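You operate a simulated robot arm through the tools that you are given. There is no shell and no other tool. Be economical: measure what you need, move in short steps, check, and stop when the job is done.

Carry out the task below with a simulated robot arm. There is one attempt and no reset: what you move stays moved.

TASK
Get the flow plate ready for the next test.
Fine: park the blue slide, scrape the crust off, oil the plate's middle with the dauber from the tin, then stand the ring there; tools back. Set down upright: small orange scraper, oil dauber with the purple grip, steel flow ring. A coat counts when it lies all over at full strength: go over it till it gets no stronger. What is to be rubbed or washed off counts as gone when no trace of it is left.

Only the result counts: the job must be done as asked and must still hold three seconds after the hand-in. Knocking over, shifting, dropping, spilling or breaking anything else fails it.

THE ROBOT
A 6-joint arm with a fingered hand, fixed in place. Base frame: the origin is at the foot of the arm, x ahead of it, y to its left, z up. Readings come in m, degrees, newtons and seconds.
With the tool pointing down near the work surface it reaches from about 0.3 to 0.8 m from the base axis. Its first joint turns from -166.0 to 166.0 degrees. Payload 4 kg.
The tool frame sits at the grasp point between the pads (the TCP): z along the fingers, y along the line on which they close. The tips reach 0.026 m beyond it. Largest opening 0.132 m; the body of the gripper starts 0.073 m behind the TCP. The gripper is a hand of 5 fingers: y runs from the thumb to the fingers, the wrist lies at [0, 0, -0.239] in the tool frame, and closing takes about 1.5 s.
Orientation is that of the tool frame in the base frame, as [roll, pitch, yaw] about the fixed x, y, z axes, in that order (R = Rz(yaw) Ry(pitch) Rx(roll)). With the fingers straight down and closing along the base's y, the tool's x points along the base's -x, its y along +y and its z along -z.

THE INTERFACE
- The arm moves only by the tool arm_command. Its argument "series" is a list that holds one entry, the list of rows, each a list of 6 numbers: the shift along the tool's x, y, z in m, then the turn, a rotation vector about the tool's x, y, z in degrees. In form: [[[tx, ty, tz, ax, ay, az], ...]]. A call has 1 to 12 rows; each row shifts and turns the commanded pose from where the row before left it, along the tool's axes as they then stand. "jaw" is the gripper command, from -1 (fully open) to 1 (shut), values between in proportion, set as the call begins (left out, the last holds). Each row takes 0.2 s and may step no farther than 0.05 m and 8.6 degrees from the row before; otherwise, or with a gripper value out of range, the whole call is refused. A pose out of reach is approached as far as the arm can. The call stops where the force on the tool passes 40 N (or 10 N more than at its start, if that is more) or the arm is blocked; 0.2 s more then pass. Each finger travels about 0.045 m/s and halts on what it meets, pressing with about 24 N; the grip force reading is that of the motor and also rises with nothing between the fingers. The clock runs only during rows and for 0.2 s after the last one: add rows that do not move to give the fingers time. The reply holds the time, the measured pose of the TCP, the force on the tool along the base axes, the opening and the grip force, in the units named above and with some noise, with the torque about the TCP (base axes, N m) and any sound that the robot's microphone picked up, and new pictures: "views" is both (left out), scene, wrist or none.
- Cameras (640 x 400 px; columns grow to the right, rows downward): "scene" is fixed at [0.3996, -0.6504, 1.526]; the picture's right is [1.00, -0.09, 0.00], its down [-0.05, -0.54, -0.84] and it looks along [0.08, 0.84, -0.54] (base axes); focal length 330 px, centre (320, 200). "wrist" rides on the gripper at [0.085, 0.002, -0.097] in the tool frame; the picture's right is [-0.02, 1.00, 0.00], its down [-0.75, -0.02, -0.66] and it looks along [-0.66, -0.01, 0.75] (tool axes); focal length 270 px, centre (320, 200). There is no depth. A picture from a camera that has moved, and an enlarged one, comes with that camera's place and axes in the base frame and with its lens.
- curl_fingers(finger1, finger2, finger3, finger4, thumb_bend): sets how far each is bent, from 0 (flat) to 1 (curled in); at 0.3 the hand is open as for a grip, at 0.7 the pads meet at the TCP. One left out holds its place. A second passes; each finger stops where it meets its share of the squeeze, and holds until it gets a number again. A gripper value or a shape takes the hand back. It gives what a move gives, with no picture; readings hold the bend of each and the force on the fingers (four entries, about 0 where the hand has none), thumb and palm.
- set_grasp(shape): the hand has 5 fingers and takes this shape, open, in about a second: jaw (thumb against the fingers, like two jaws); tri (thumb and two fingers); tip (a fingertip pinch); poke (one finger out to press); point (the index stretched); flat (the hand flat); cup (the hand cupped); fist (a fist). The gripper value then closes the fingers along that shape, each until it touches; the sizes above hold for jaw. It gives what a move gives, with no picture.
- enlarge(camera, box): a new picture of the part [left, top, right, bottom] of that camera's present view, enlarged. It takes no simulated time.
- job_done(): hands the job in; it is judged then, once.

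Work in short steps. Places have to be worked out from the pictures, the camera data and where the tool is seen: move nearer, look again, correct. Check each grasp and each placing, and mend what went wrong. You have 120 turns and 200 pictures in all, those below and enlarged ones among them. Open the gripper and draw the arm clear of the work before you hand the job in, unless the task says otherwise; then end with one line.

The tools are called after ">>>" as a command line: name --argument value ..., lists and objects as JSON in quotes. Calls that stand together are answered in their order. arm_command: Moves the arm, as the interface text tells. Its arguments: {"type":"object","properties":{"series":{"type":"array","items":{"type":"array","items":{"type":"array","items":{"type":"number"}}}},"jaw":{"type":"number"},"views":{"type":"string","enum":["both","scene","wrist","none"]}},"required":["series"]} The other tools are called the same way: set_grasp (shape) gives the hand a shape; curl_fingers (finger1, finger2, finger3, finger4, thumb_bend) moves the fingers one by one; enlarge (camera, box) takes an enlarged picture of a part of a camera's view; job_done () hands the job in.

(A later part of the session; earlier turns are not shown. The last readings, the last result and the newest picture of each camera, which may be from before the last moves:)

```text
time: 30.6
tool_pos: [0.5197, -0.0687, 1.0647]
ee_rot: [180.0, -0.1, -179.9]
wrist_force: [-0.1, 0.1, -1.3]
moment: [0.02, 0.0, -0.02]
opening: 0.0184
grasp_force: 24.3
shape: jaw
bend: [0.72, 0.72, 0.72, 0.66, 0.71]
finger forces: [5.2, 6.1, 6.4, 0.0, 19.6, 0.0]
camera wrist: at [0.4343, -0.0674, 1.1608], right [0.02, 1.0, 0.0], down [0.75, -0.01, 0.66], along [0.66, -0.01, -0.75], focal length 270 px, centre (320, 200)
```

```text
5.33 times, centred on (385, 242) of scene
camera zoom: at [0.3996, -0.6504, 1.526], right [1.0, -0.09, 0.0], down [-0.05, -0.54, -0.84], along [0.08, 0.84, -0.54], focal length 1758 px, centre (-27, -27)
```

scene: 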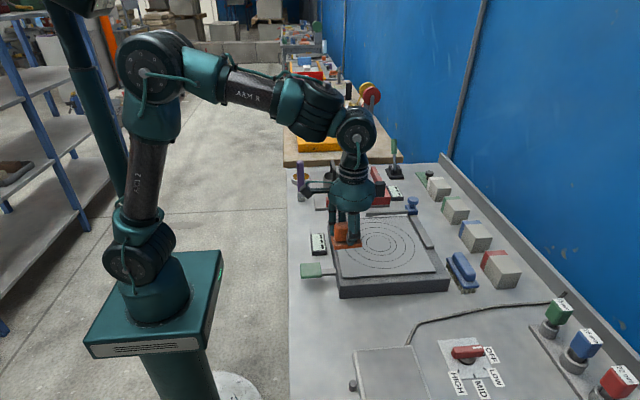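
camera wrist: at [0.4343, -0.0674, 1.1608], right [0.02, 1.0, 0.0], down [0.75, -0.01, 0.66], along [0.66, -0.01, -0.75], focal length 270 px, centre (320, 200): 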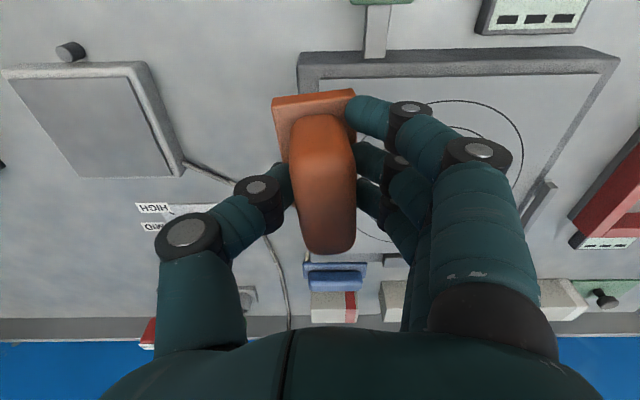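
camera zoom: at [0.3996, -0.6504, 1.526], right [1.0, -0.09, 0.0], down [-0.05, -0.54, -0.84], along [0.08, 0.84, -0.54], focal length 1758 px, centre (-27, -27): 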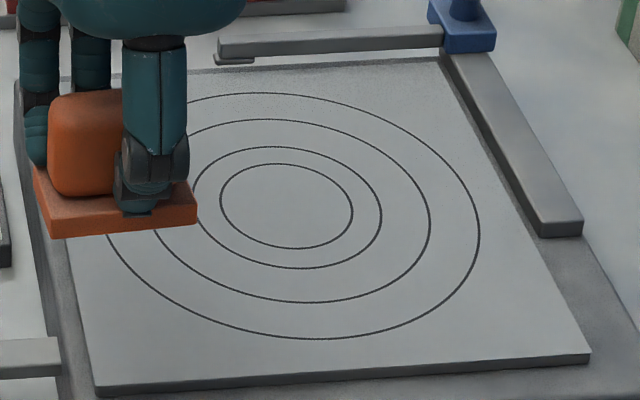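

The plate looks clean. I return the scraper to its place at (0.440, -0.160).

>>> arm_command --series '[[[0.0265, -0.0305, 0, 0, 0, 0], [0.0265, -0.0305, 0, 0, 0, 0], [0.0265, -0.0305, 0, 0, 0, 0], [0, 0, 0.045, 0, 0, 0], [0, 0, 0.045, 0, 0, 0], [0, 0, 0.045, 0, 0, 0], [0, 0, 0.02, 0, 0, 0], [0, 0, 0.008, 0, 0, 0]]]' --views "wrist"

>>> enlarge --camera "scene" --box '[285, 280, 345, 345]'

```text
time: 32.4
tool_pos: [0.4427, -0.1608, 0.9027]
ee_rot: [179.9, 0.0, 179.9]
wrist_force: [0.7, 0.0, -0.9]
moment: [0.02, 0.0, 0.01]
opening: 0.0184
grasp_force: 23.8
shape: jaw
bend: [0.72, 0.72, 0.72, 0.66, 0.71]
finger forces: [4.9, 5.7, 6.1, 0.2, 18.9, 0.0]
camera wrist: at [0.3557, -0.1597, 0.9991], right [0.02, 1.0, 0.0], down [0.75, -0.02, 0.66], along [0.66, -0.01, -0.75], focal length 270 px, centre (320, 200)
```

wrist: 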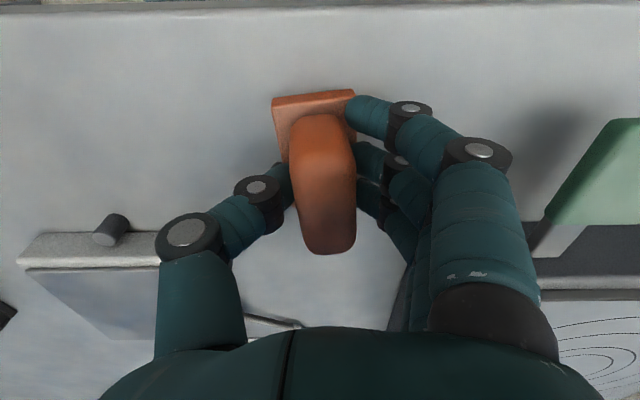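

```text
6.15 times, centred on (315, 312) of scene
camera zoom: at [0.3996, -0.6504, 1.526], right [1.0, -0.09, 0.0], down [-0.05, -0.54, -0.84], along [0.08, 0.84, -0.54], focal length 2028 px, centre (351, -492)
```

zoom: 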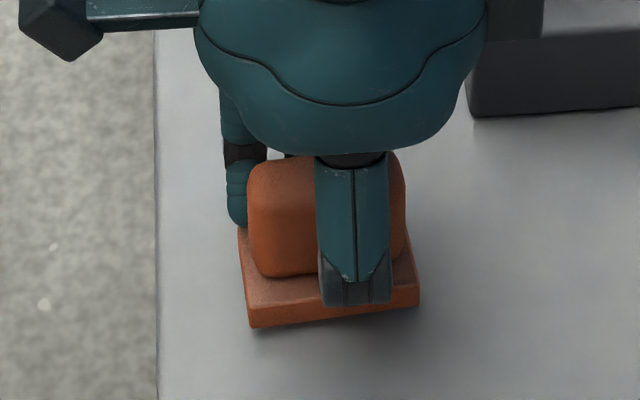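

Position matches the original spot; I undo the ~3° yaw and lower in small steps to contact.

>>> arm_command --series '[[[0, 0, 0.002, 0, 0, 3], [0, 0, 0.002, 0, 0, 0], [0, 0, 0.002, 0, 0, 0]]]' --views "none"

>>> arm_command --series '[[[0, 0, 0.0015, 0, 0, 0], [0, 0, 0.0015, 0, 0, 0]]]' --views "none"

```text
time: 33.2
tool_pos: [0.4416, -0.1619, 0.8979]
ee_rot: [-180.0, 0.1, 177.1]
wrist_force: [-3.8, 2.7, 23.2]
moment: [0.49, 0.13, 0.08]
opening: 0.0188
grasp_force: 24.4
shape: jaw
bend: [0.73, 0.73, 0.73, 0.66, 0.71]
finger forces: [8.4, 12.1, 14.0, 0.1, 23.5, 0.0]
```

```text
time: 33.6
tool_pos: [0.4418, -0.1605, 0.8973]
ee_rot: [-179.9, 0.2, 177.1]
wrist_force: [-4.8, 0.1, 18.1]
moment: [0.44, 0.23, 0.06]
opening: 0.0193
grasp_force: 23.6
shape: jaw
bend: [0.73, 0.73, 0.73, 0.66, 0.71]
finger forces: [9.1, 12.1, 13.5, 0.0, 21.8, 0.1]
stopped in row 2: the force on the tool passed its limit at 44 N (the readings are from after the stop); the commanded pose is now the measured one
```

On the table. I open the hand to release it.

>>> arm_command --series '[[[0, 0, -0.001, 0, 0, 0], [0, 0, 0, 0, 0, 0], [0, 0, 0, 0, 0, 0], [0, 0, 0, 0, 0, 0], [0, 0, 0, 0, 0, 0], [0, 0, 0, 0, 0, 0], [0, 0, 0, 0, 0, 0], [0, 0, 0, 0, 0, 0]]]' --jaw -0.6 --views "wrist"

```text
time: 35.4
tool_pos: [0.4426, -0.161, 0.8961]
ee_rot: [180.0, 0.3, 177.0]
wrist_force: [0.4, 0.1, 0.4]
moment: [-0.01, -0.02, -0.01]
opening: 0.1055
grasp_force: 0.0
shape: jaw
bend: [0.59, 0.59, 0.59, 0.59, 0.55]
finger forces: [0.0, 0.1, 0.0, 0.1, 0.1, 0.0]
camera wrist: at [0.3567, -0.1553, 0.994], right [0.07, 1.0, 0.0], down [0.75, -0.05, 0.66], along [0.66, -0.05, -0.75], focal length 270 px, centre (320, 200)
```

wrist: 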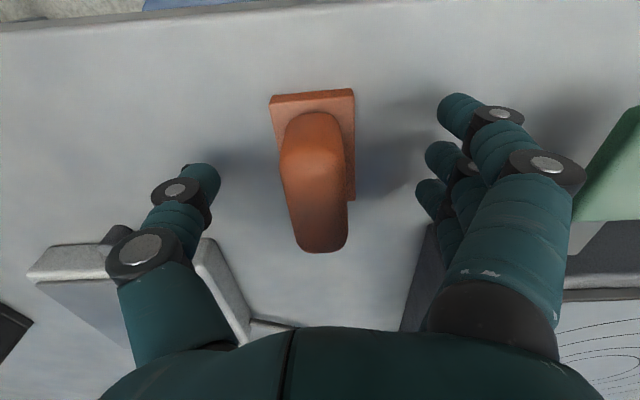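

Scraper stands flat in its place. I lift away and view the plate with the wrist camera.

>>> arm_command --series '[[[0, 0, -0.045, 0, 0, 0], [0, 0, -0.045, 0, 0, -3], [0, 0, -0.045, 0, 0, 0], [0.005, 0.04, -0.025, 0, 0, 0], [0.005, 0.04, -0.02, 0, 0, 0], [0.005, 0.042, -0.02, 0, 0, 0], [0.005, 0.042, -0.02, 0, 0, 0], [0.003, 0.042, 0, 0, 0, 0]]]' --jaw -1 --views "wrist"

>>> enlarge --camera "wrist" --box '[220, 110, 430, 290]'

>>> enlarge --camera "scene" --box '[320, 205, 460, 290]'

```text
time: 37.2
tool_pos: [0.4186, 0.0468, 1.116]
ee_rot: [179.9, 0.1, -179.9]
wrist_force: [-0.1, -0.3, 0.4]
moment: [0.0, 0.0, -0.01]
opening: 0.1321
grasp_force: 0.1
shape: jaw
bend: [0.3, 0.3, 0.3, 0.3, 0.3]
finger forces: [0.1, 0.0, 0.0, 0.1, 0.0, 0.0]
camera wrist: at [0.333, 0.0479, 1.2141], right [0.02, 1.0, 0.0], down [0.75, -0.01, 0.66], along [0.66, -0.01, -0.75], focal length 270 px, centre (320, 200)
```

wrist: 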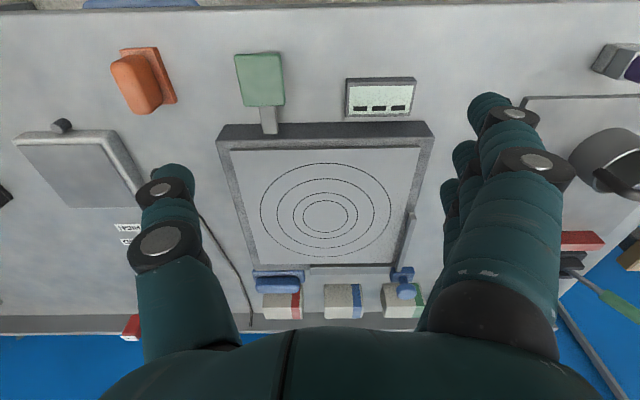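

```text
2.22 times, centred on (325, 200) of wrist
camera zoom: at [0.333, 0.0479, 1.2141], right [0.02, 1.0, 0.0], down [0.75, -0.01, 0.66], along [0.66, -0.01, -0.75], focal length 601 px, centre (309, 200)
```

zoom: 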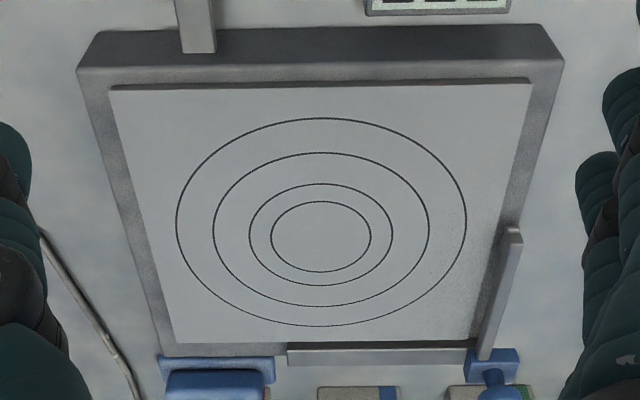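

```text
4.57 times, centred on (390, 248) of scene
camera zoom: at [0.3996, -0.6504, 1.526], right [1.0, -0.09, 0.0], down [-0.05, -0.54, -0.84], along [0.08, 0.84, -0.54], focal length 1506 px, centre (0, -17)
```

zoom: 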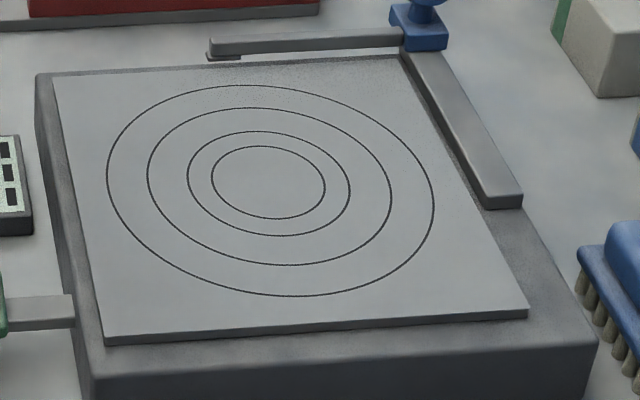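

The plate is clean everywhere; its centre is about (0.633, 0.053, ~0.912). Next I look at the dauber (near (0.43, 0.42)), tin and ring.

>>> arm_command --series '[[[0.007, 0.042, 0, 0, 0, 0], [0.007, 0.042, 0, 0, 0, 0], [0.007, 0.042, 0, 0, 0, 0], [0.007, 0.042, 0, 0, 0, 0], [0.007, 0.042, 0, 0, 0, 0], [0.007, 0.042, 0, 0, 0, 0], [0.007, 0.042, 0, 0, 0, 0], [0.007, 0.042, 0, 0, 0, 0], [0.007, 0.042, 0, 0, 0, 0]]]' --views "both"

>>> enlarge --camera "wrist" --box '[180, 40, 500, 240]'

>>> enlarge --camera "scene" --box '[280, 150, 360, 210]'

```text
time: 39.2
tool_pos: [0.3534, 0.4226, 1.1178]
ee_rot: [180.0, 0.2, 180.0]
wrist_force: [0.1, 0.1, -0.3]
moment: [-0.04, 0.01, -0.02]
opening: 0.1316
grasp_force: 0.1
shape: jaw
bend: [0.3, 0.3, 0.3, 0.3, 0.3]
finger forces: [0.1, 0.0, 0.0, 0.0, 0.0, 0.0]
camera wrist: at [0.2683, 0.4244, 1.2137], right [0.02, 1.0, 0.0], down [0.75, -0.02, 0.66], along [0.66, -0.01, -0.75], focal length 270 px, centre (320, 200)
```

scene: 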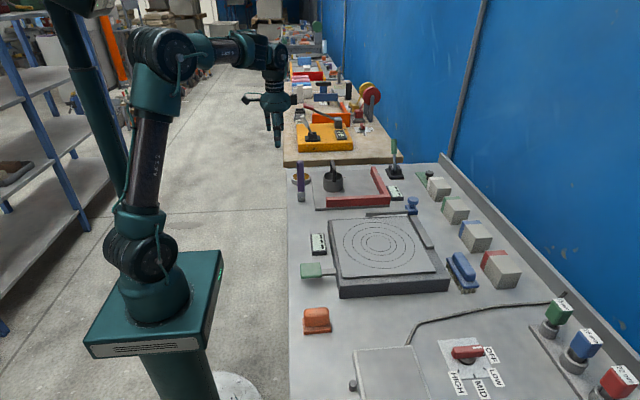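
wrist: 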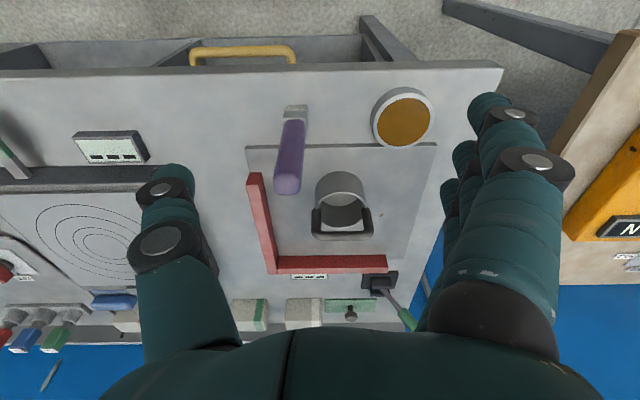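

```text
2.00 times, centred on (340, 140) of wrist
camera zoom: at [0.2683, 0.4244, 1.2137], right [0.02, 1.0, 0.0], down [0.75, -0.02, 0.66], along [0.66, -0.01, -0.75], focal length 541 px, centre (280, 320)
```

zoom: 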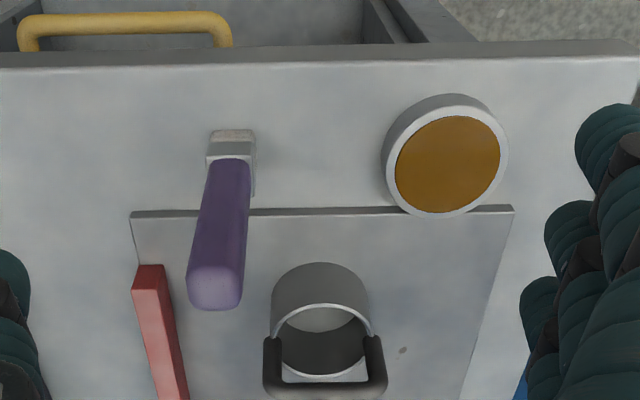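

```text
6.67 times, centred on (320, 180) of scene
camera zoom: at [0.3996, -0.6504, 1.526], right [1.0, -0.09, 0.0], down [-0.05, -0.54, -0.84], along [0.08, 0.84, -0.54], focal length 2197 px, centre (320, 333)
```

zoom: 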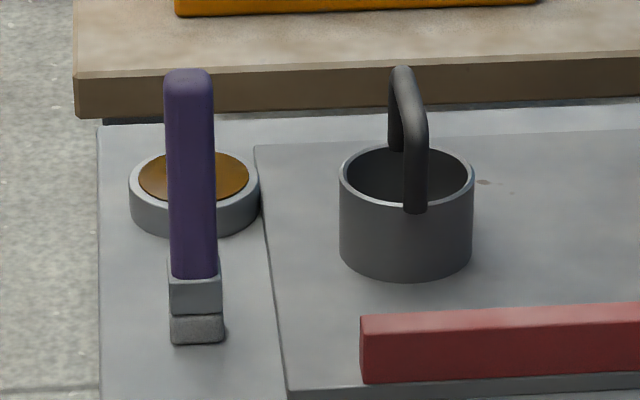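

The dauber stands near (0.427, 0.393) with its top at z≈1.02; tin ~(0.431, 0.539), ring ~(0.55, 0.46). I move above the dauber to refine.

>>> arm_command --series '[[[-0.037, -0.015, 0, 0, 0, 0], [-0.037, -0.015, 0, 0, 0, 0]]]' --views "wrist"

>>> enlarge --camera "scene" --box '[270, 120, 350, 210]'

```text
time: 39.8
tool_pos: [0.4269, 0.3922, 1.1176]
ee_rot: [180.0, 0.1, -180.0]
wrist_force: [-0.3, -0.4, 0.4]
moment: [0.02, -0.01, -0.01]
opening: 0.1321
grasp_force: 0.0
shape: jaw
bend: [0.3, 0.3, 0.3, 0.3, 0.3]
finger forces: [0.0, 0.1, 0.0, 0.1, 0.0, 0.0]
camera wrist: at [0.3422, 0.3939, 1.214], right [0.02, 1.0, 0.0], down [0.75, -0.01, 0.66], along [0.66, -0.01, -0.75], focal length 270 px, centre (320, 200)
```

wrist: 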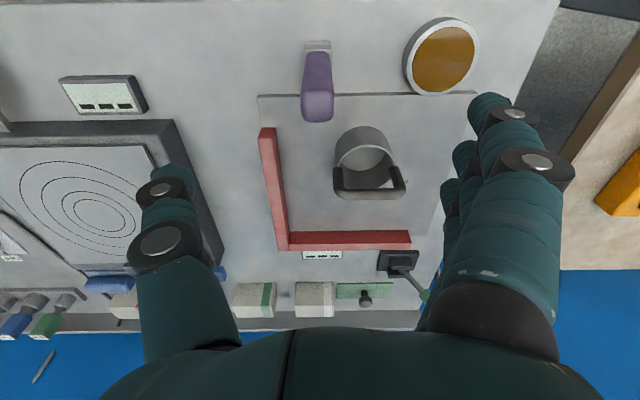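

```text
4.44 times, centred on (310, 165) of scene
camera zoom: at [0.3996, -0.6504, 1.526], right [1.0, -0.09, 0.0], down [-0.05, -0.54, -0.84], along [0.08, 0.84, -0.54], focal length 1465 px, centre (364, 356)
```

zoom: 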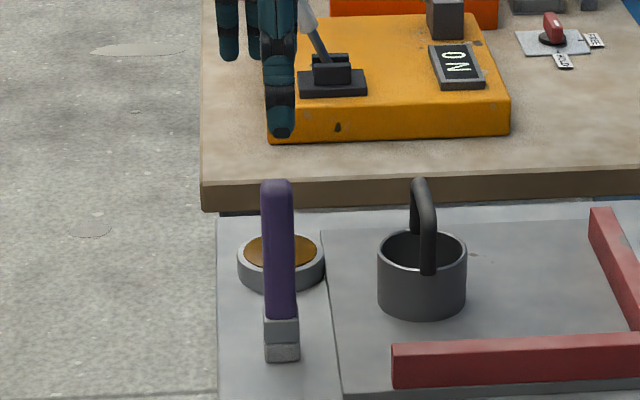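

Dauber centre refined to about (0.423, 0.391). I descend around the grip.

>>> arm_command --series '[[[0.001, -0.001, 0.045, 0, 0, 0], [0.001, 0, 0.045, 0, 0, 0], [0.001, 0, 0.045, 0, 0, 0], [0, 0, 0.02, 0, 0, 0]]]' --views "both"

```text
time: 40.8
tool_pos: [0.4262, 0.3918, 0.9626]
ee_rot: [-180.0, 0.3, -179.9]
wrist_force: [-0.5, -0.4, -0.1]
moment: [0.02, -0.02, 0.02]
opening: 0.1317
grasp_force: 0.0
shape: jaw
bend: [0.3, 0.3, 0.3, 0.3, 0.3]
finger forces: [0.0, 0.0, 0.1, 0.0, 0.0, 0.0]
camera wrist: at [0.3406, 0.3937, 1.0587], right [0.02, 1.0, 0.0], down [0.75, -0.01, 0.66], along [0.66, -0.01, -0.75], focal length 270 px, centre (320, 200)
```

scene: 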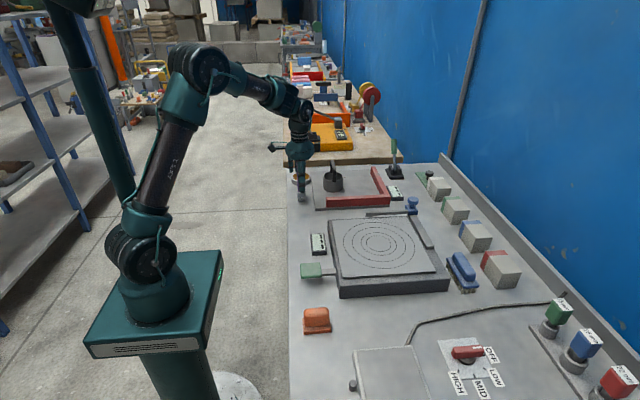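
wrist: 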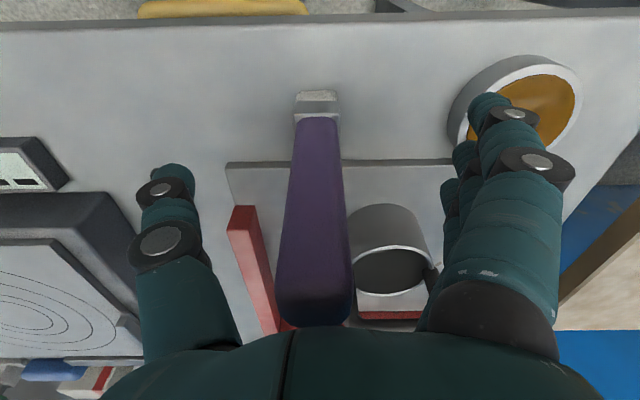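

Dauber is centred between thumb and fingers, ring clear. Closing.

>>> arm_command --series '[[[0, 0, 0, 0, 0, 0], [0, 0, 0, 0, 0, 0], [0, 0, 0, 0, 0, 0], [0, 0, 0, 0, 0, 0], [0, 0, 0, 0, 0, 0], [0, 0, 0, 0, 0, 0], [0, 0, 0, 0, 0, 0], [0, 0, 0, 0, 0, 0]]]' --jaw 1 --views "both"

>>> enlarge --camera "scene" --box '[270, 120, 350, 210]'

```text
time: 42.6
tool_pos: [0.4268, 0.3922, 0.9625]
ee_rot: [-180.0, 0.2, -179.9]
wrist_force: [0.9, 0.4, 0.8]
moment: [0.04, 0.03, -0.03]
opening: 0.0116
grasp_force: 12.6
shape: jaw
bend: [0.64, 0.72, 0.72, 0.64, 0.7]
finger forces: [0.0, 5.0, 5.0, 0.0, 9.8, 0.1]
camera wrist: at [0.3406, 0.3938, 1.059], right [0.02, 1.0, 0.0], down [0.75, -0.01, 0.66], along [0.66, -0.01, -0.75], focal length 270 px, centre (320, 200)
```

scene: 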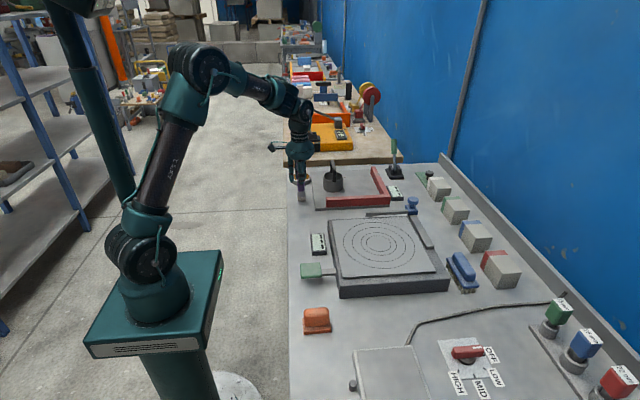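
wrist: 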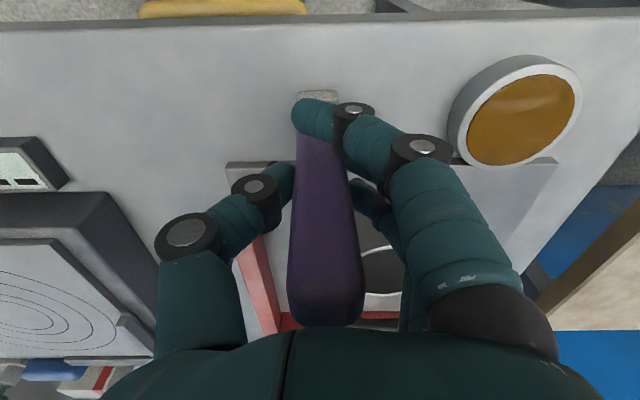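

```text
4.44 times, centred on (310, 165) of scene
camera zoom: at [0.3996, -0.6504, 1.526], right [1.0, -0.09, 0.0], down [-0.05, -0.54, -0.84], along [0.08, 0.84, -0.54], focal length 1465 px, centre (364, 356)
```

zoom: 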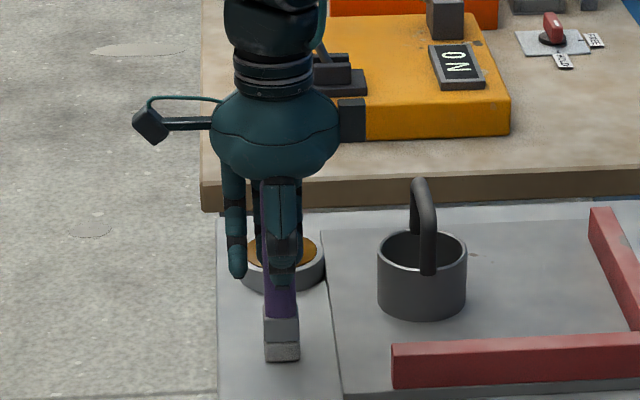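

Held by thumb and two middle fingers, still upright. I lift and check.

>>> arm_command --series '[[[0, 0, 0, 0, 0, 0], [0, 0, 0, 0, 0, 0], [0, 0, -0.03, 0, 0, 0], [0, 0, -0.04, 0, 0, 0]]]' --views "wrist"

>>> enlarge --camera "scene" --box '[270, 120, 350, 210]'

```text
time: 43.6
tool_pos: [0.4263, 0.3922, 1.0326]
ee_rot: [-179.9, 0.0, -179.8]
wrist_force: [-0.3, -0.1, -2.4]
moment: [-0.01, -0.02, 0.02]
opening: 0.0098
grasp_force: 23.4
shape: jaw
bend: [0.66, 0.71, 0.71, 0.66, 0.71]
finger forces: [0.0, 9.3, 9.3, 0.0, 18.5, 0.1]
camera wrist: at [0.3404, 0.3934, 1.1286], right [0.02, 1.0, 0.0], down [0.75, -0.01, 0.66], along [0.66, -0.01, -0.75], focal length 270 px, centre (320, 200)
```

wrist: 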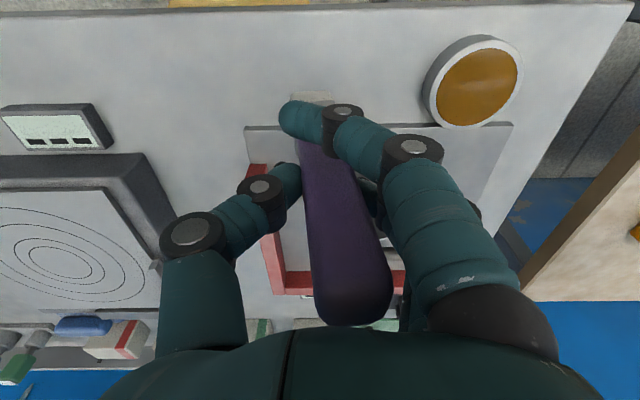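

```text
4.44 times, centred on (310, 165) of scene
camera zoom: at [0.3996, -0.6504, 1.526], right [1.0, -0.09, 0.0], down [-0.05, -0.54, -0.84], along [0.08, 0.84, -0.54], focal length 1465 px, centre (364, 356)
```

zoom: 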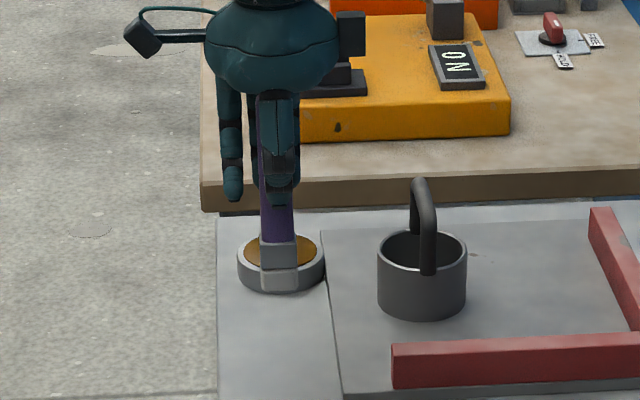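

The dauber hangs ~5° rolled (foot towards -y). I counter-rotate the tool 5.5° about base x to make it vertical, then move over the tin at (0.431, 0.541).

>>> arm_command --series '[[[0, 0, 0, -5.5, 0, 0], [-0.002, 0.036, 0.003, 0, 0, 0], [-0.002, 0.036, 0.003, 0, 0, 0], [-0.002, 0.036, 0.003, 0, 0, 0], [-0.001, 0.036, 0.003, 0, 0, 0]]]' --views "wrist"

>>> enlarge --camera "scene" --box '[270, 110, 350, 200]'

```text
time: 44.8
tool_pos: [0.4327, 0.5367, 1.0351]
ee_rot: [174.5, 0.3, 179.9]
wrist_force: [0.0, -0.3, -1.4]
moment: [-0.01, 0.01, 0.02]
opening: 0.0098
grasp_force: 23.7
shape: jaw
bend: [0.66, 0.71, 0.71, 0.66, 0.71]
finger forces: [0.1, 9.3, 9.3, 0.0, 18.6, 0.0]
camera wrist: at [0.3473, 0.5291, 1.131], right [0.02, 1.0, 0.1], down [0.75, -0.08, 0.66], along [0.66, 0.06, -0.75], focal length 270 px, centre (320, 200)
```

wrist: 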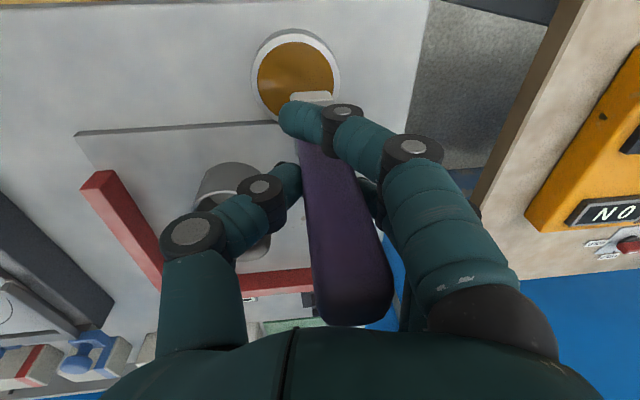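

```text
4.44 times, centred on (310, 155) of scene
camera zoom: at [0.3996, -0.6504, 1.526], right [1.0, -0.09, 0.0], down [-0.05, -0.54, -0.84], along [0.08, 0.84, -0.54], focal length 1465 px, centre (364, 400)
```

zoom: 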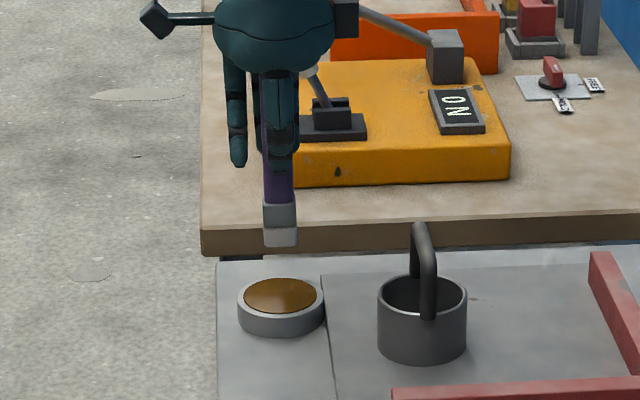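

The foot appears ~1 cm too far in +y relative to the tin. I shift -8 mm and descend to just above the rim for a check.

>>> arm_command --series '[[[0, -0.0113, 0.017, 0, 0, 0], [0, 0, 0.012, 0, 0, 0]]]' --views "wrist"

>>> enlarge --camera "scene" --box '[280, 150, 330, 200]'

>>> enlarge --camera "wrist" --box '[220, 10, 380, 130]'

```text
time: 45.4
tool_pos: [0.4325, 0.5292, 1.0048]
ee_rot: [174.5, 0.1, -179.9]
wrist_force: [0.1, 0.2, -0.9]
moment: [-0.02, 0.02, 0.0]
opening: 0.0101
grasp_force: 23.7
shape: jaw
bend: [0.66, 0.71, 0.71, 0.66, 0.71]
finger forces: [0.0, 9.3, 9.3, 0.0, 18.4, 0.0]
camera wrist: at [0.3469, 0.5206, 1.1005], right [0.02, 1.0, 0.1], down [0.75, -0.08, 0.66], along [0.66, 0.06, -0.75], focal length 270 px, centre (320, 200)
```

wrist: 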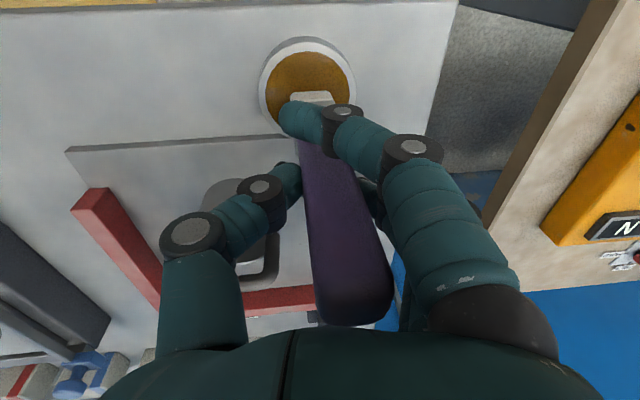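

```text
8.00 times, centred on (305, 175) of scene
camera zoom: at [0.3996, -0.6504, 1.526], right [1.0, -0.09, 0.0], down [-0.05, -0.54, -0.84], along [0.08, 0.84, -0.54], focal length 2636 px, centre (440, 400)
```

zoom: 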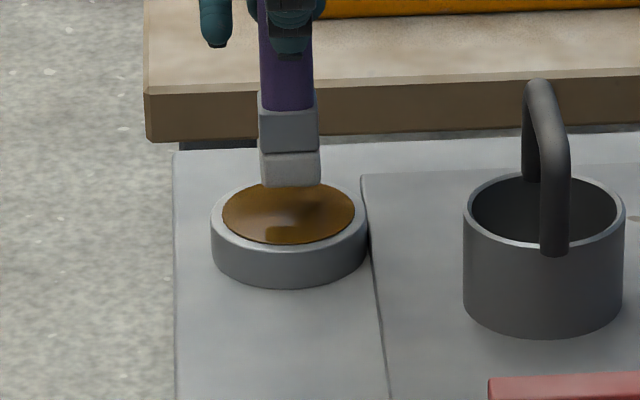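

```text
3.33 times, centred on (300, 70) of wrist
camera zoom: at [0.3469, 0.5206, 1.1005], right [0.02, 1.0, 0.1], down [0.75, -0.08, 0.66], along [0.66, 0.06, -0.75], focal length 901 px, centre (387, 633)
```

zoom: 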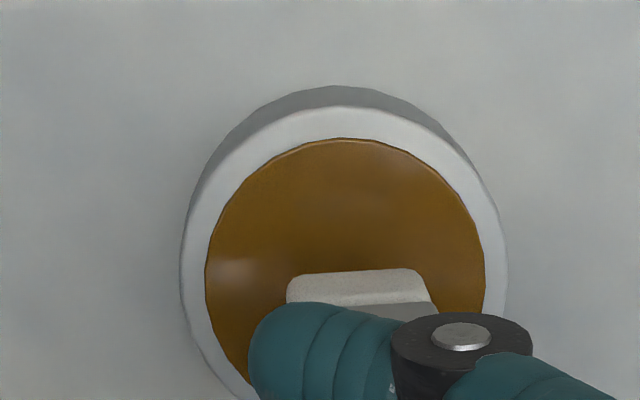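

Nearly centred; I shift -5 mm in y and dip slowly, watching force.

>>> arm_command --series '[[[0, -0.005, 0, 0, 0, 0], [0, -0.0005, 0.005, 0, 0, 0], [0, -0.0005, 0.005, 0, 0, 0], [0, -0.0005, 0.005, 0, 0, 0], [0, -0.0003, 0.003, 0, 0, 0]]]' --views "none"

>>> enlarge --camera "scene" --box '[280, 150, 330, 200]'

```text
time: 46.6
tool_pos: [0.4328, 0.5223, 0.9857]
ee_rot: [174.4, 0.0, -179.9]
wrist_force: [-0.3, 0.3, -2.0]
moment: [-0.01, -0.03, 0.0]
opening: 0.0102
grasp_force: 24.4
shape: jaw
bend: [0.66, 0.71, 0.71, 0.66, 0.71]
finger forces: [0.0, 9.3, 9.3, 0.0, 18.5, 0.1]
```

```text
8.00 times, centred on (305, 175) of scene
camera zoom: at [0.3996, -0.6504, 1.526], right [1.0, -0.09, 0.0], down [-0.05, -0.54, -0.84], along [0.08, 0.84, -0.54], focal length 2636 px, centre (440, 400)
```

zoom: 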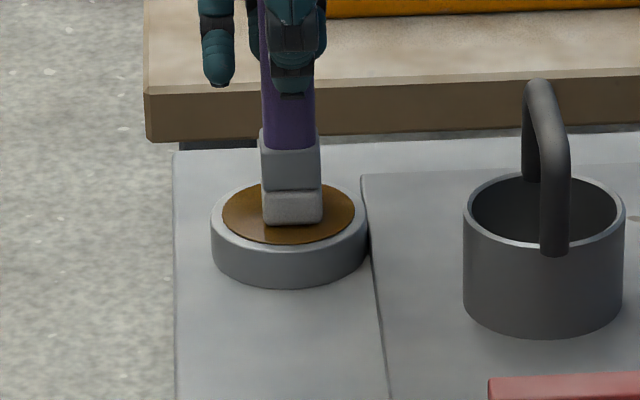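

Well inside the tin. I continue down in 2 mm steps until contact.

>>> arm_command --series '[[[0, 0.002, 0.002, 0, 0, 0], [0, 0, 0.002, 0, 0, 0], [0, 0, 0.002, 0, 0, 0]]]' --views "none"

>>> arm_command --series '[[[0, 0, 0.002, 0, 0, 0], [0, 0, 0.002, 0, 0, 0]]]' --views "none"

>>> enlarge --camera "scene" --box '[280, 150, 330, 200]'

```text
time: 47.4
tool_pos: [0.433, 0.5255, 0.9819]
ee_rot: [174.4, 0.2, 180.0]
wrist_force: [5.0, -1.4, 19.7]
moment: [0.25, -0.04, -0.08]
opening: 0.0101
grasp_force: 23.7
shape: jaw
bend: [0.66, 0.71, 0.72, 0.66, 0.72]
finger forces: [0.0, 12.1, 17.0, 0.1, 20.2, 0.0]
```

```text
time: 48.1
tool_pos: [0.4342, 0.5259, 0.98]
ee_rot: [174.2, 0.3, -180.0]
wrist_force: [1.3, -1.7, 11.5]
moment: [0.0, 0.0, -0.01]
opening: 0.0114
grasp_force: 23.7
shape: jaw
bend: [0.66, 0.72, 0.72, 0.66, 0.73]
finger forces: [0.1, 12.2, 12.0, 0.0, 20.6, 0.0]
stopped in row 2: the force on the tool passed its limit at 41 N (the readings are from after the stop); the commanded pose is now the measured one
```

```text
8.00 times, centred on (305, 175) of scene
camera zoom: at [0.3996, -0.6504, 1.526], right [1.0, -0.09, 0.0], down [-0.05, -0.54, -0.84], along [0.08, 0.84, -0.54], focal length 2636 px, centre (440, 400)
```

zoom: 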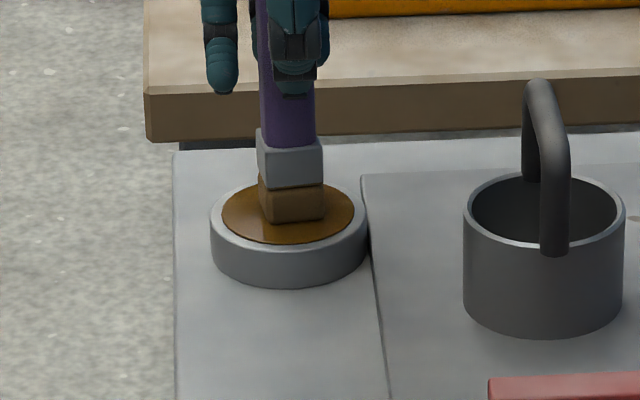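

The pad has turned brown – loaded. I lift and carry it around the ring towards the plate.

>>> arm_command --series '[[[0, 0.0034, -0.035, 0, 0, 0], [0, 0.0034, -0.035, 0, 0, 0], [0, -0.0423, -0.0041, 0, 0, 0], [0, -0.0423, -0.0041, 0, 0, 0], [0, -0.0423, -0.0041, 0, 0, 0], [0, -0.0423, -0.0041, 0, 0, 0]]]' --views "wrist"

>>> arm_command --series '[[[-0.0249, -0.0377, -0.0036, 0, 0, 0], [-0.0249, -0.0377, -0.0036, 0, 0, 0], [-0.0249, -0.0377, -0.0036, 0, 0, 0], [-0.0249, -0.0377, -0.0036, 0, 0, 0], [-0.0249, -0.0377, -0.0036, 0, 0, 0], [-0.0249, -0.0377, -0.0036, 0, 0, 0], [-0.0249, -0.0377, -0.0036, 0, 0, 0], [-0.0249, -0.0377, -0.0036, 0, 0, 0]]]' --views "wrist"

>>> enlarge --camera "scene" --box '[330, 180, 440, 270]'

```text
time: 49.5
tool_pos: [0.4342, 0.3554, 1.0487]
ee_rot: [174.4, 0.3, -179.9]
wrist_force: [0.0, -0.4, -1.5]
moment: [-0.03, -0.02, -0.03]
opening: 0.0103
grasp_force: 23.8
shape: jaw
bend: [0.66, 0.71, 0.71, 0.66, 0.72]
finger forces: [0.0, 10.7, 10.5, 0.1, 17.1, 0.1]
camera wrist: at [0.3485, 0.348, 1.1445], right [0.02, 0.99, 0.1], down [0.75, -0.08, 0.66], along [0.66, 0.06, -0.75], focal length 270 px, centre (320, 200)
```

wrist: 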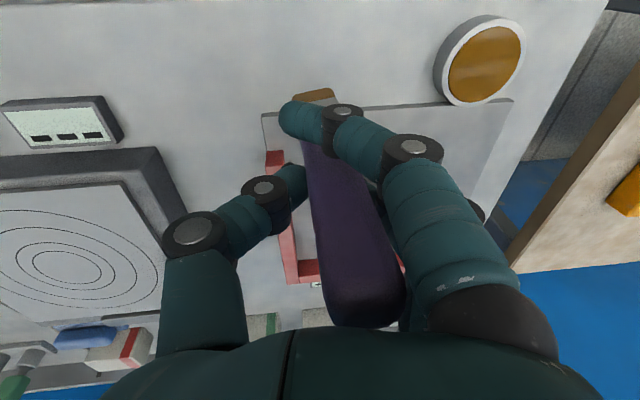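

```text
time: 51.3
tool_pos: [0.6337, 0.0533, 1.0492]
ee_rot: [174.3, 0.3, -179.9]
wrist_force: [-0.9, 0.1, -0.8]
moment: [-0.01, 0.01, 0.03]
opening: 0.0101
grasp_force: 24.0
shape: jaw
bend: [0.66, 0.71, 0.71, 0.66, 0.72]
finger forces: [0.0, 10.6, 10.1, 0.1, 16.9, 0.0]
camera wrist: at [0.5479, 0.0456, 1.1451], right [0.02, 0.99, 0.1], down [0.75, -0.08, 0.66], along [0.66, 0.06, -0.75], focal length 270 px, centre (320, 200)
```

wrist: 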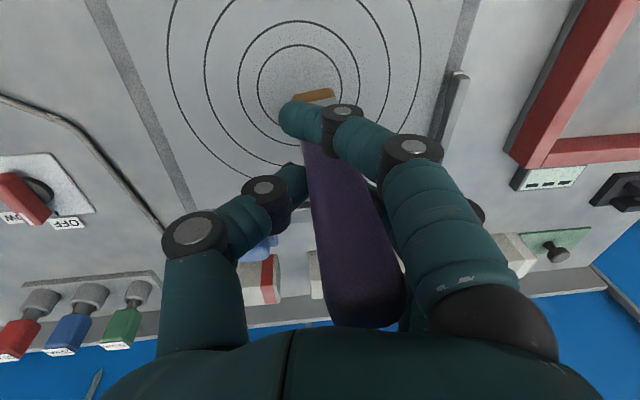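

```text
4.44 times, centred on (385, 225) of scene
camera zoom: at [0.3996, -0.6504, 1.526], right [1.0, -0.09, 0.0], down [-0.05, -0.54, -0.84], along [0.08, 0.84, -0.54], focal length 1465 px, centre (31, 89)
```

zoom: 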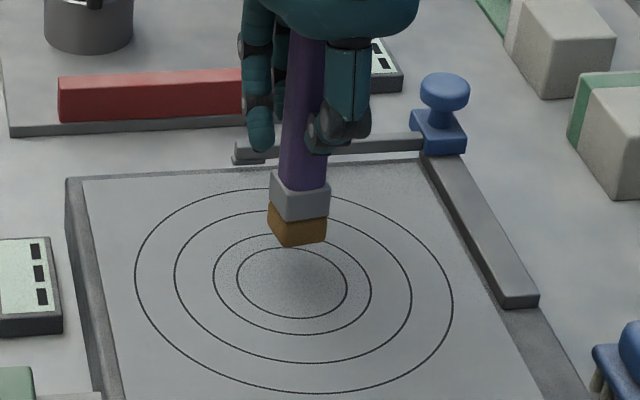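

Dauber is vertical over the middle of the plate (foot ≈(0.637, 0.061), circle centre ≈(0.63, 0.051)). I centre and lower towards contact.

>>> arm_command --series '[[[0.007, -0.0107, 0.012, 0, 0, 0], [0, 0, 0.006, 0, 0, 0], [0, 0, 0.003, 0, 0, 0]]]' --views "none"

>>> arm_command --series '[[[0, 0, 0.002, 0, 0, 0], [0, 0, 0.002, 0, 0, 0]]]' --views "none"

>>> enlarge --camera "scene" --box '[330, 190, 440, 280]'

```text
time: 52.1
tool_pos: [0.6262, 0.0446, 1.0266]
ee_rot: [174.2, 0.3, 179.9]
wrist_force: [0.4, 0.1, -1.8]
moment: [-0.02, 0.0, 0.04]
opening: 0.0101
grasp_force: 23.5
shape: jaw
bend: [0.66, 0.71, 0.71, 0.66, 0.72]
finger forces: [0.0, 10.7, 10.0, 0.0, 16.9, 0.0]
```

```text
time: 52.7
tool_pos: [0.6265, 0.0457, 1.0238]
ee_rot: [174.3, 0.3, -179.9]
wrist_force: [1.3, 0.5, -0.4]
moment: [-0.01, -0.01, 0.0]
opening: 0.0099
grasp_force: 24.2
shape: jaw
bend: [0.66, 0.71, 0.71, 0.66, 0.72]
finger forces: [0.1, 10.7, 10.0, 0.0, 16.8, 0.1]
```

```text
4.44 times, centred on (385, 235) of scene
camera zoom: at [0.3996, -0.6504, 1.526], right [1.0, -0.09, 0.0], down [-0.05, -0.54, -0.84], along [0.08, 0.84, -0.54], focal length 1465 px, centre (31, 44)
```

zoom: 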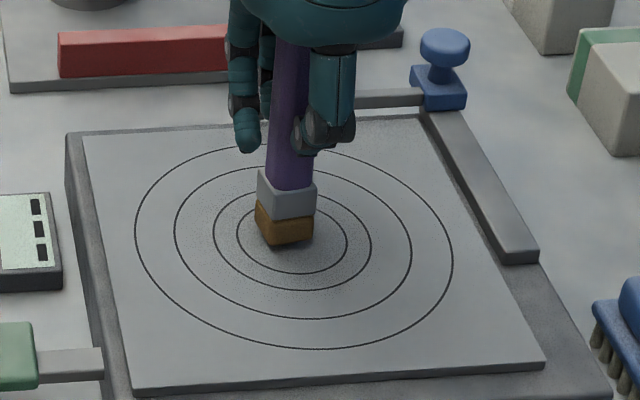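

Close above the plate. I nudge 5 mm in x and continue down to contact.

>>> arm_command --series '[[[-0.005, -0.003, 0.002, 0, 0, 0], [0, 0, 0.0015, 0, 0, 0]]]' --views "none"

>>> arm_command --series '[[[0, 0, 0.0015, 0, 0, 0], [0, 0, 0, 0, 0, 0]]]' --views "none"

```text
time: 53.3
tool_pos: [0.6312, 0.0424, 1.0178]
ee_rot: [174.4, 0.4, 180.0]
wrist_force: [0.0, 0.3, -1.5]
moment: [0.0, -0.01, 0.0]
opening: 0.01
grasp_force: 23.5
shape: jaw
bend: [0.66, 0.71, 0.71, 0.66, 0.72]
finger forces: [0.0, 10.7, 10.0, 0.0, 16.8, 0.1]
```

```text
time: 53.9
tool_pos: [0.6303, 0.0421, 1.0177]
ee_rot: [174.4, 0.4, -179.9]
wrist_force: [-0.3, -0.6, 1.4]
moment: [0.06, -0.02, -0.02]
opening: 0.0102
grasp_force: 24.6
shape: jaw
bend: [0.66, 0.71, 0.71, 0.66, 0.72]
finger forces: [0.0, 10.8, 10.3, 0.0, 17.2, 0.1]
```

Contact begins at z≈1.0175 (≈3 N). I press 1 mm more and try a small rub.

>>> arm_command --series '[[[0, 0, 0.001, 0, 0, 0], [-0.008, 0, 0, 0, 0, 0], [-0.008, 0, 0, 0, 0, 0], [0.008, 0, 0, 0, 0, 0], [0.008, 0, 0, 0, 0, 0], [0.008, 0, 0, 0, 0, 0], [0.008, 0, 0, 0, 0, 0]]]' --views "none"

>>> enlarge --camera "scene" --box '[330, 190, 440, 280]'

```text
time: 55.5
tool_pos: [0.6154, 0.0417, 1.0167]
ee_rot: [174.3, 0.4, -180.0]
wrist_force: [3.8, -0.5, 18.5]
moment: [0.31, -0.09, -0.05]
opening: 0.0104
grasp_force: 23.9
shape: jaw
bend: [0.66, 0.71, 0.71, 0.66, 0.73]
finger forces: [0.0, 12.1, 14.2, 0.0, 21.1, 0.0]
```

```text
4.44 times, centred on (385, 235) of scene
camera zoom: at [0.3996, -0.6504, 1.526], right [1.0, -0.09, 0.0], down [-0.05, -0.54, -0.84], along [0.08, 0.84, -0.54], focal length 1465 px, centre (31, 44)
```

zoom: 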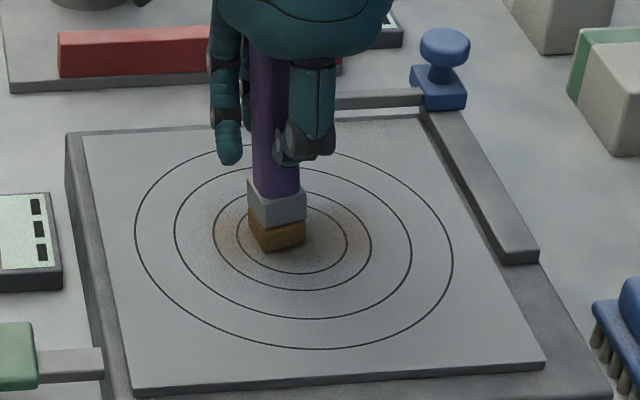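

Oil is going on. I run wider lanes over the +y half of the middle.

>>> arm_command --series '[[[0.015, 0, 0, 0, 0, 0], [-0.005, 0.012, 0.001, 0, 0, 0], [-0.02, 0, 0, 0, 0, 0], [-0.02, 0, 0, 0, 0, 0], [-0.015, 0, 0, 0, 0, 0], [0.005, 0.012, 0.001, 0, 0, 0], [0.02, 0, 0, 0, 0, 0], [0.02, 0, 0, 0, 0, 0], [0.015, 0, 0, 0, 0, 0], [-0.01, 0.005, 0.0005, 0, 0, 0], [-0.02, 0, 0, 0, 0, 0], [-0.02, 0, 0, 0, 0, 0]]]' --views "none"

>>> enlarge --camera "scene" --box '[330, 190, 440, 280]'

```text
time: 58.1
tool_pos: [0.6507, 0.0702, 1.017]
ee_rot: [174.2, 0.4, 180.0]
wrist_force: [-0.6, -0.4, -2.0]
moment: [0.02, 0.0, 0.0]
opening: 0.0095
grasp_force: 23.6
shape: jaw
bend: [0.66, 0.71, 0.72, 0.66, 0.73]
finger forces: [0.0, 12.3, 9.8, 0.0, 16.1, 0.0]
```

```text
4.44 times, centred on (385, 235) of scene
camera zoom: at [0.3996, -0.6504, 1.526], right [1.0, -0.09, 0.0], down [-0.05, -0.54, -0.84], along [0.08, 0.84, -0.54], focal length 1465 px, centre (31, 44)
```

zoom: 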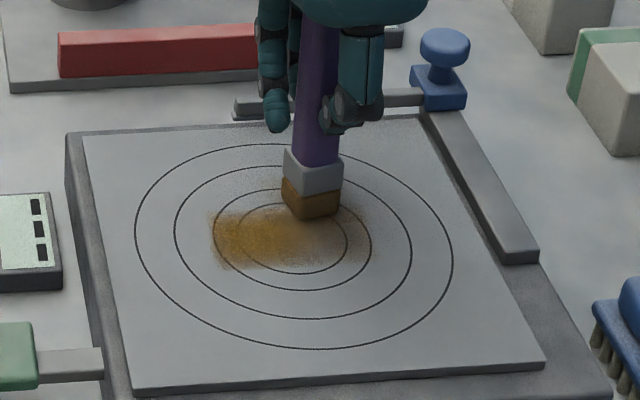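

Contact was lost at the end (dauber crept up in the grip). I lower ~1.5 mm and continue strokes, checking force.

>>> arm_command --series '[[[0, -0.005, 0.0015, 0, 0, 0], [0, 0, 0.001, 0, 0, 0]]]' --views "none"

>>> arm_command --series '[[[0.015, 0, 0, 0, 0, 0], [0.015, 0, 0, 0, 0, 0], [0.015, 0, 0, 0, 0, 0], [0, -0.012, -0.001, 0, 0, 0], [-0.015, 0, 0, 0, 0, 0], [-0.015, 0, 0, 0, 0, 0], [-0.015, 0, 0, 0, 0, 0]]]' --views "none"

>>> enlarge --camera "scene" --box '[330, 190, 440, 280]'

```text
time: 58.7
tool_pos: [0.6505, 0.0667, 1.0141]
ee_rot: [174.3, 0.5, 179.9]
wrist_force: [2.0, 1.1, 12.9]
moment: [0.15, 0.08, -0.02]
opening: 0.0096
grasp_force: 23.6
shape: jaw
bend: [0.66, 0.71, 0.72, 0.66, 0.73]
finger forces: [0.1, 14.1, 10.6, 0.1, 17.9, 0.1]
```

```text
time: 60.3
tool_pos: [0.6496, 0.0537, 1.0131]
ee_rot: [174.4, 0.3, 179.9]
wrist_force: [-1.1, 0.5, 1.4]
moment: [-0.01, 0.19, -0.03]
opening: 0.0093
grasp_force: 24.1
shape: jaw
bend: [0.66, 0.71, 0.72, 0.66, 0.74]
finger forces: [0.0, 13.0, 8.7, 0.0, 15.7, 0.0]
```

```text
4.44 times, centred on (385, 235) of scene
camera zoom: at [0.3996, -0.6504, 1.526], right [1.0, -0.09, 0.0], down [-0.05, -0.54, -0.84], along [0.08, 0.84, -0.54], focal length 1465 px, centre (31, 44)
```

zoom: 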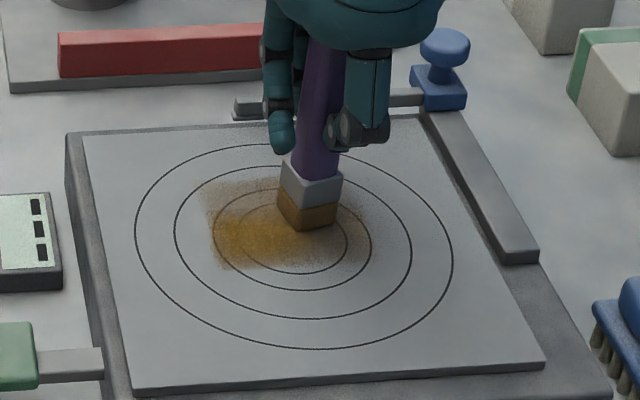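

Contact is light again after slipping. I press 1.5 mm more and rub locally with small strokes on the +x side.

>>> arm_command --series '[[[0, 0, 0.0012, 0, 0, 0], [-0.01, 0, 0, 0, 0, 0], [-0.01, 0, 0, 0, 0, 0], [0, -0.012, -0.001, 0, 0, 0], [0.01, 0, 0, 0, 0, 0], [0.01, 0, 0, 0, 0, 0], [0, -0.012, -0.001, 0, 0, 0], [-0.01, 0, 0, 0, 0, 0], [-0.01, 0, 0, 0, 0, 0]]]' --views "none"

>>> enlarge --camera "scene" --box '[330, 190, 440, 280]'

```text
time: 62.3
tool_pos: [0.6695, 0.0302, 1.0116]
ee_rot: [174.3, 0.2, 180.0]
wrist_force: [-2.8, 0.4, 11.6]
moment: [0.02, 0.26, 0.03]
opening: 0.0095
grasp_force: 23.6
shape: jaw
bend: [0.66, 0.71, 0.72, 0.66, 0.74]
finger forces: [0.1, 14.4, 8.7, 0.0, 17.0, 0.1]
```

```text
4.44 times, centred on (385, 235) of scene
camera zoom: at [0.3996, -0.6504, 1.526], right [1.0, -0.09, 0.0], down [-0.05, -0.54, -0.84], along [0.08, 0.84, -0.54], focal length 1465 px, centre (31, 44)
```

zoom: 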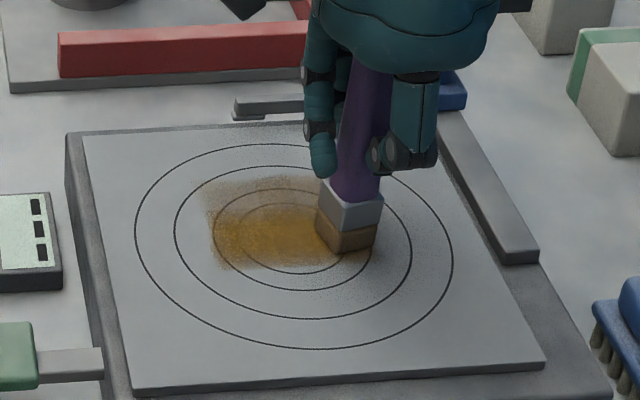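

Pad looks paler, but I keep going over the -y lanes first, then see whether a reload is needed.

>>> arm_command --series '[[[0.015, -0.008, -0.0008, 0, 0, 0], [0.02, 0, 0, 0, 0, 0], [0.02, 0, 0, 0, 0, 0], [0.01, 0, 0, 0, 0, 0], [0, -0.012, -0.0012, 0, 0, 0], [-0.015, 0, 0, 0, 0, 0], [-0.015, 0, 0.0005, 0, 0, 0], [-0.015, 0, 0, 0, 0, 0], [0, -0.008, -0.0008, 0, 0, 0], [0.015, 0, 0, 0, 0, 0], [0.015, 0, 0, 0, 0, 0]]]' --views "none"

>>> enlarge --camera "scene" --box '[330, 190, 440, 280]'

```text
time: 64.7
tool_pos: [0.6204, 0.0015, 1.0121]
ee_rot: [174.3, 0.5, 179.9]
wrist_force: [4.0, 0.6, 12.4]
moment: [0.04, -0.27, -0.05]
opening: 0.0091
grasp_force: 24.1
shape: jaw
bend: [0.66, 0.71, 0.73, 0.66, 0.74]
finger forces: [0.3, 15.9, 13.4, 0.0, 17.9, 0.0]
```

```text
4.44 times, centred on (385, 235) of scene
camera zoom: at [0.3996, -0.6504, 1.526], right [1.0, -0.09, 0.0], down [-0.05, -0.54, -0.84], along [0.08, 0.84, -0.54], focal length 1465 px, centre (31, 44)
```

zoom: 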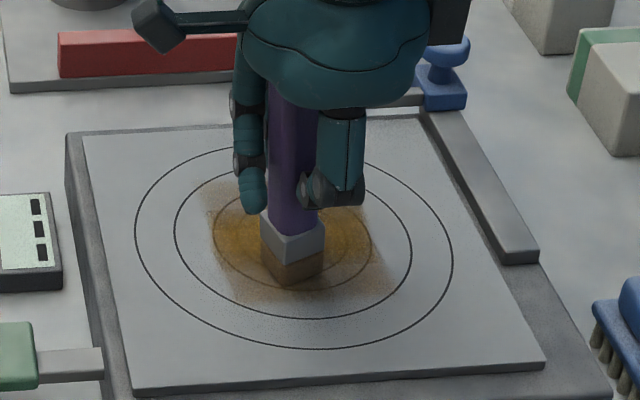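

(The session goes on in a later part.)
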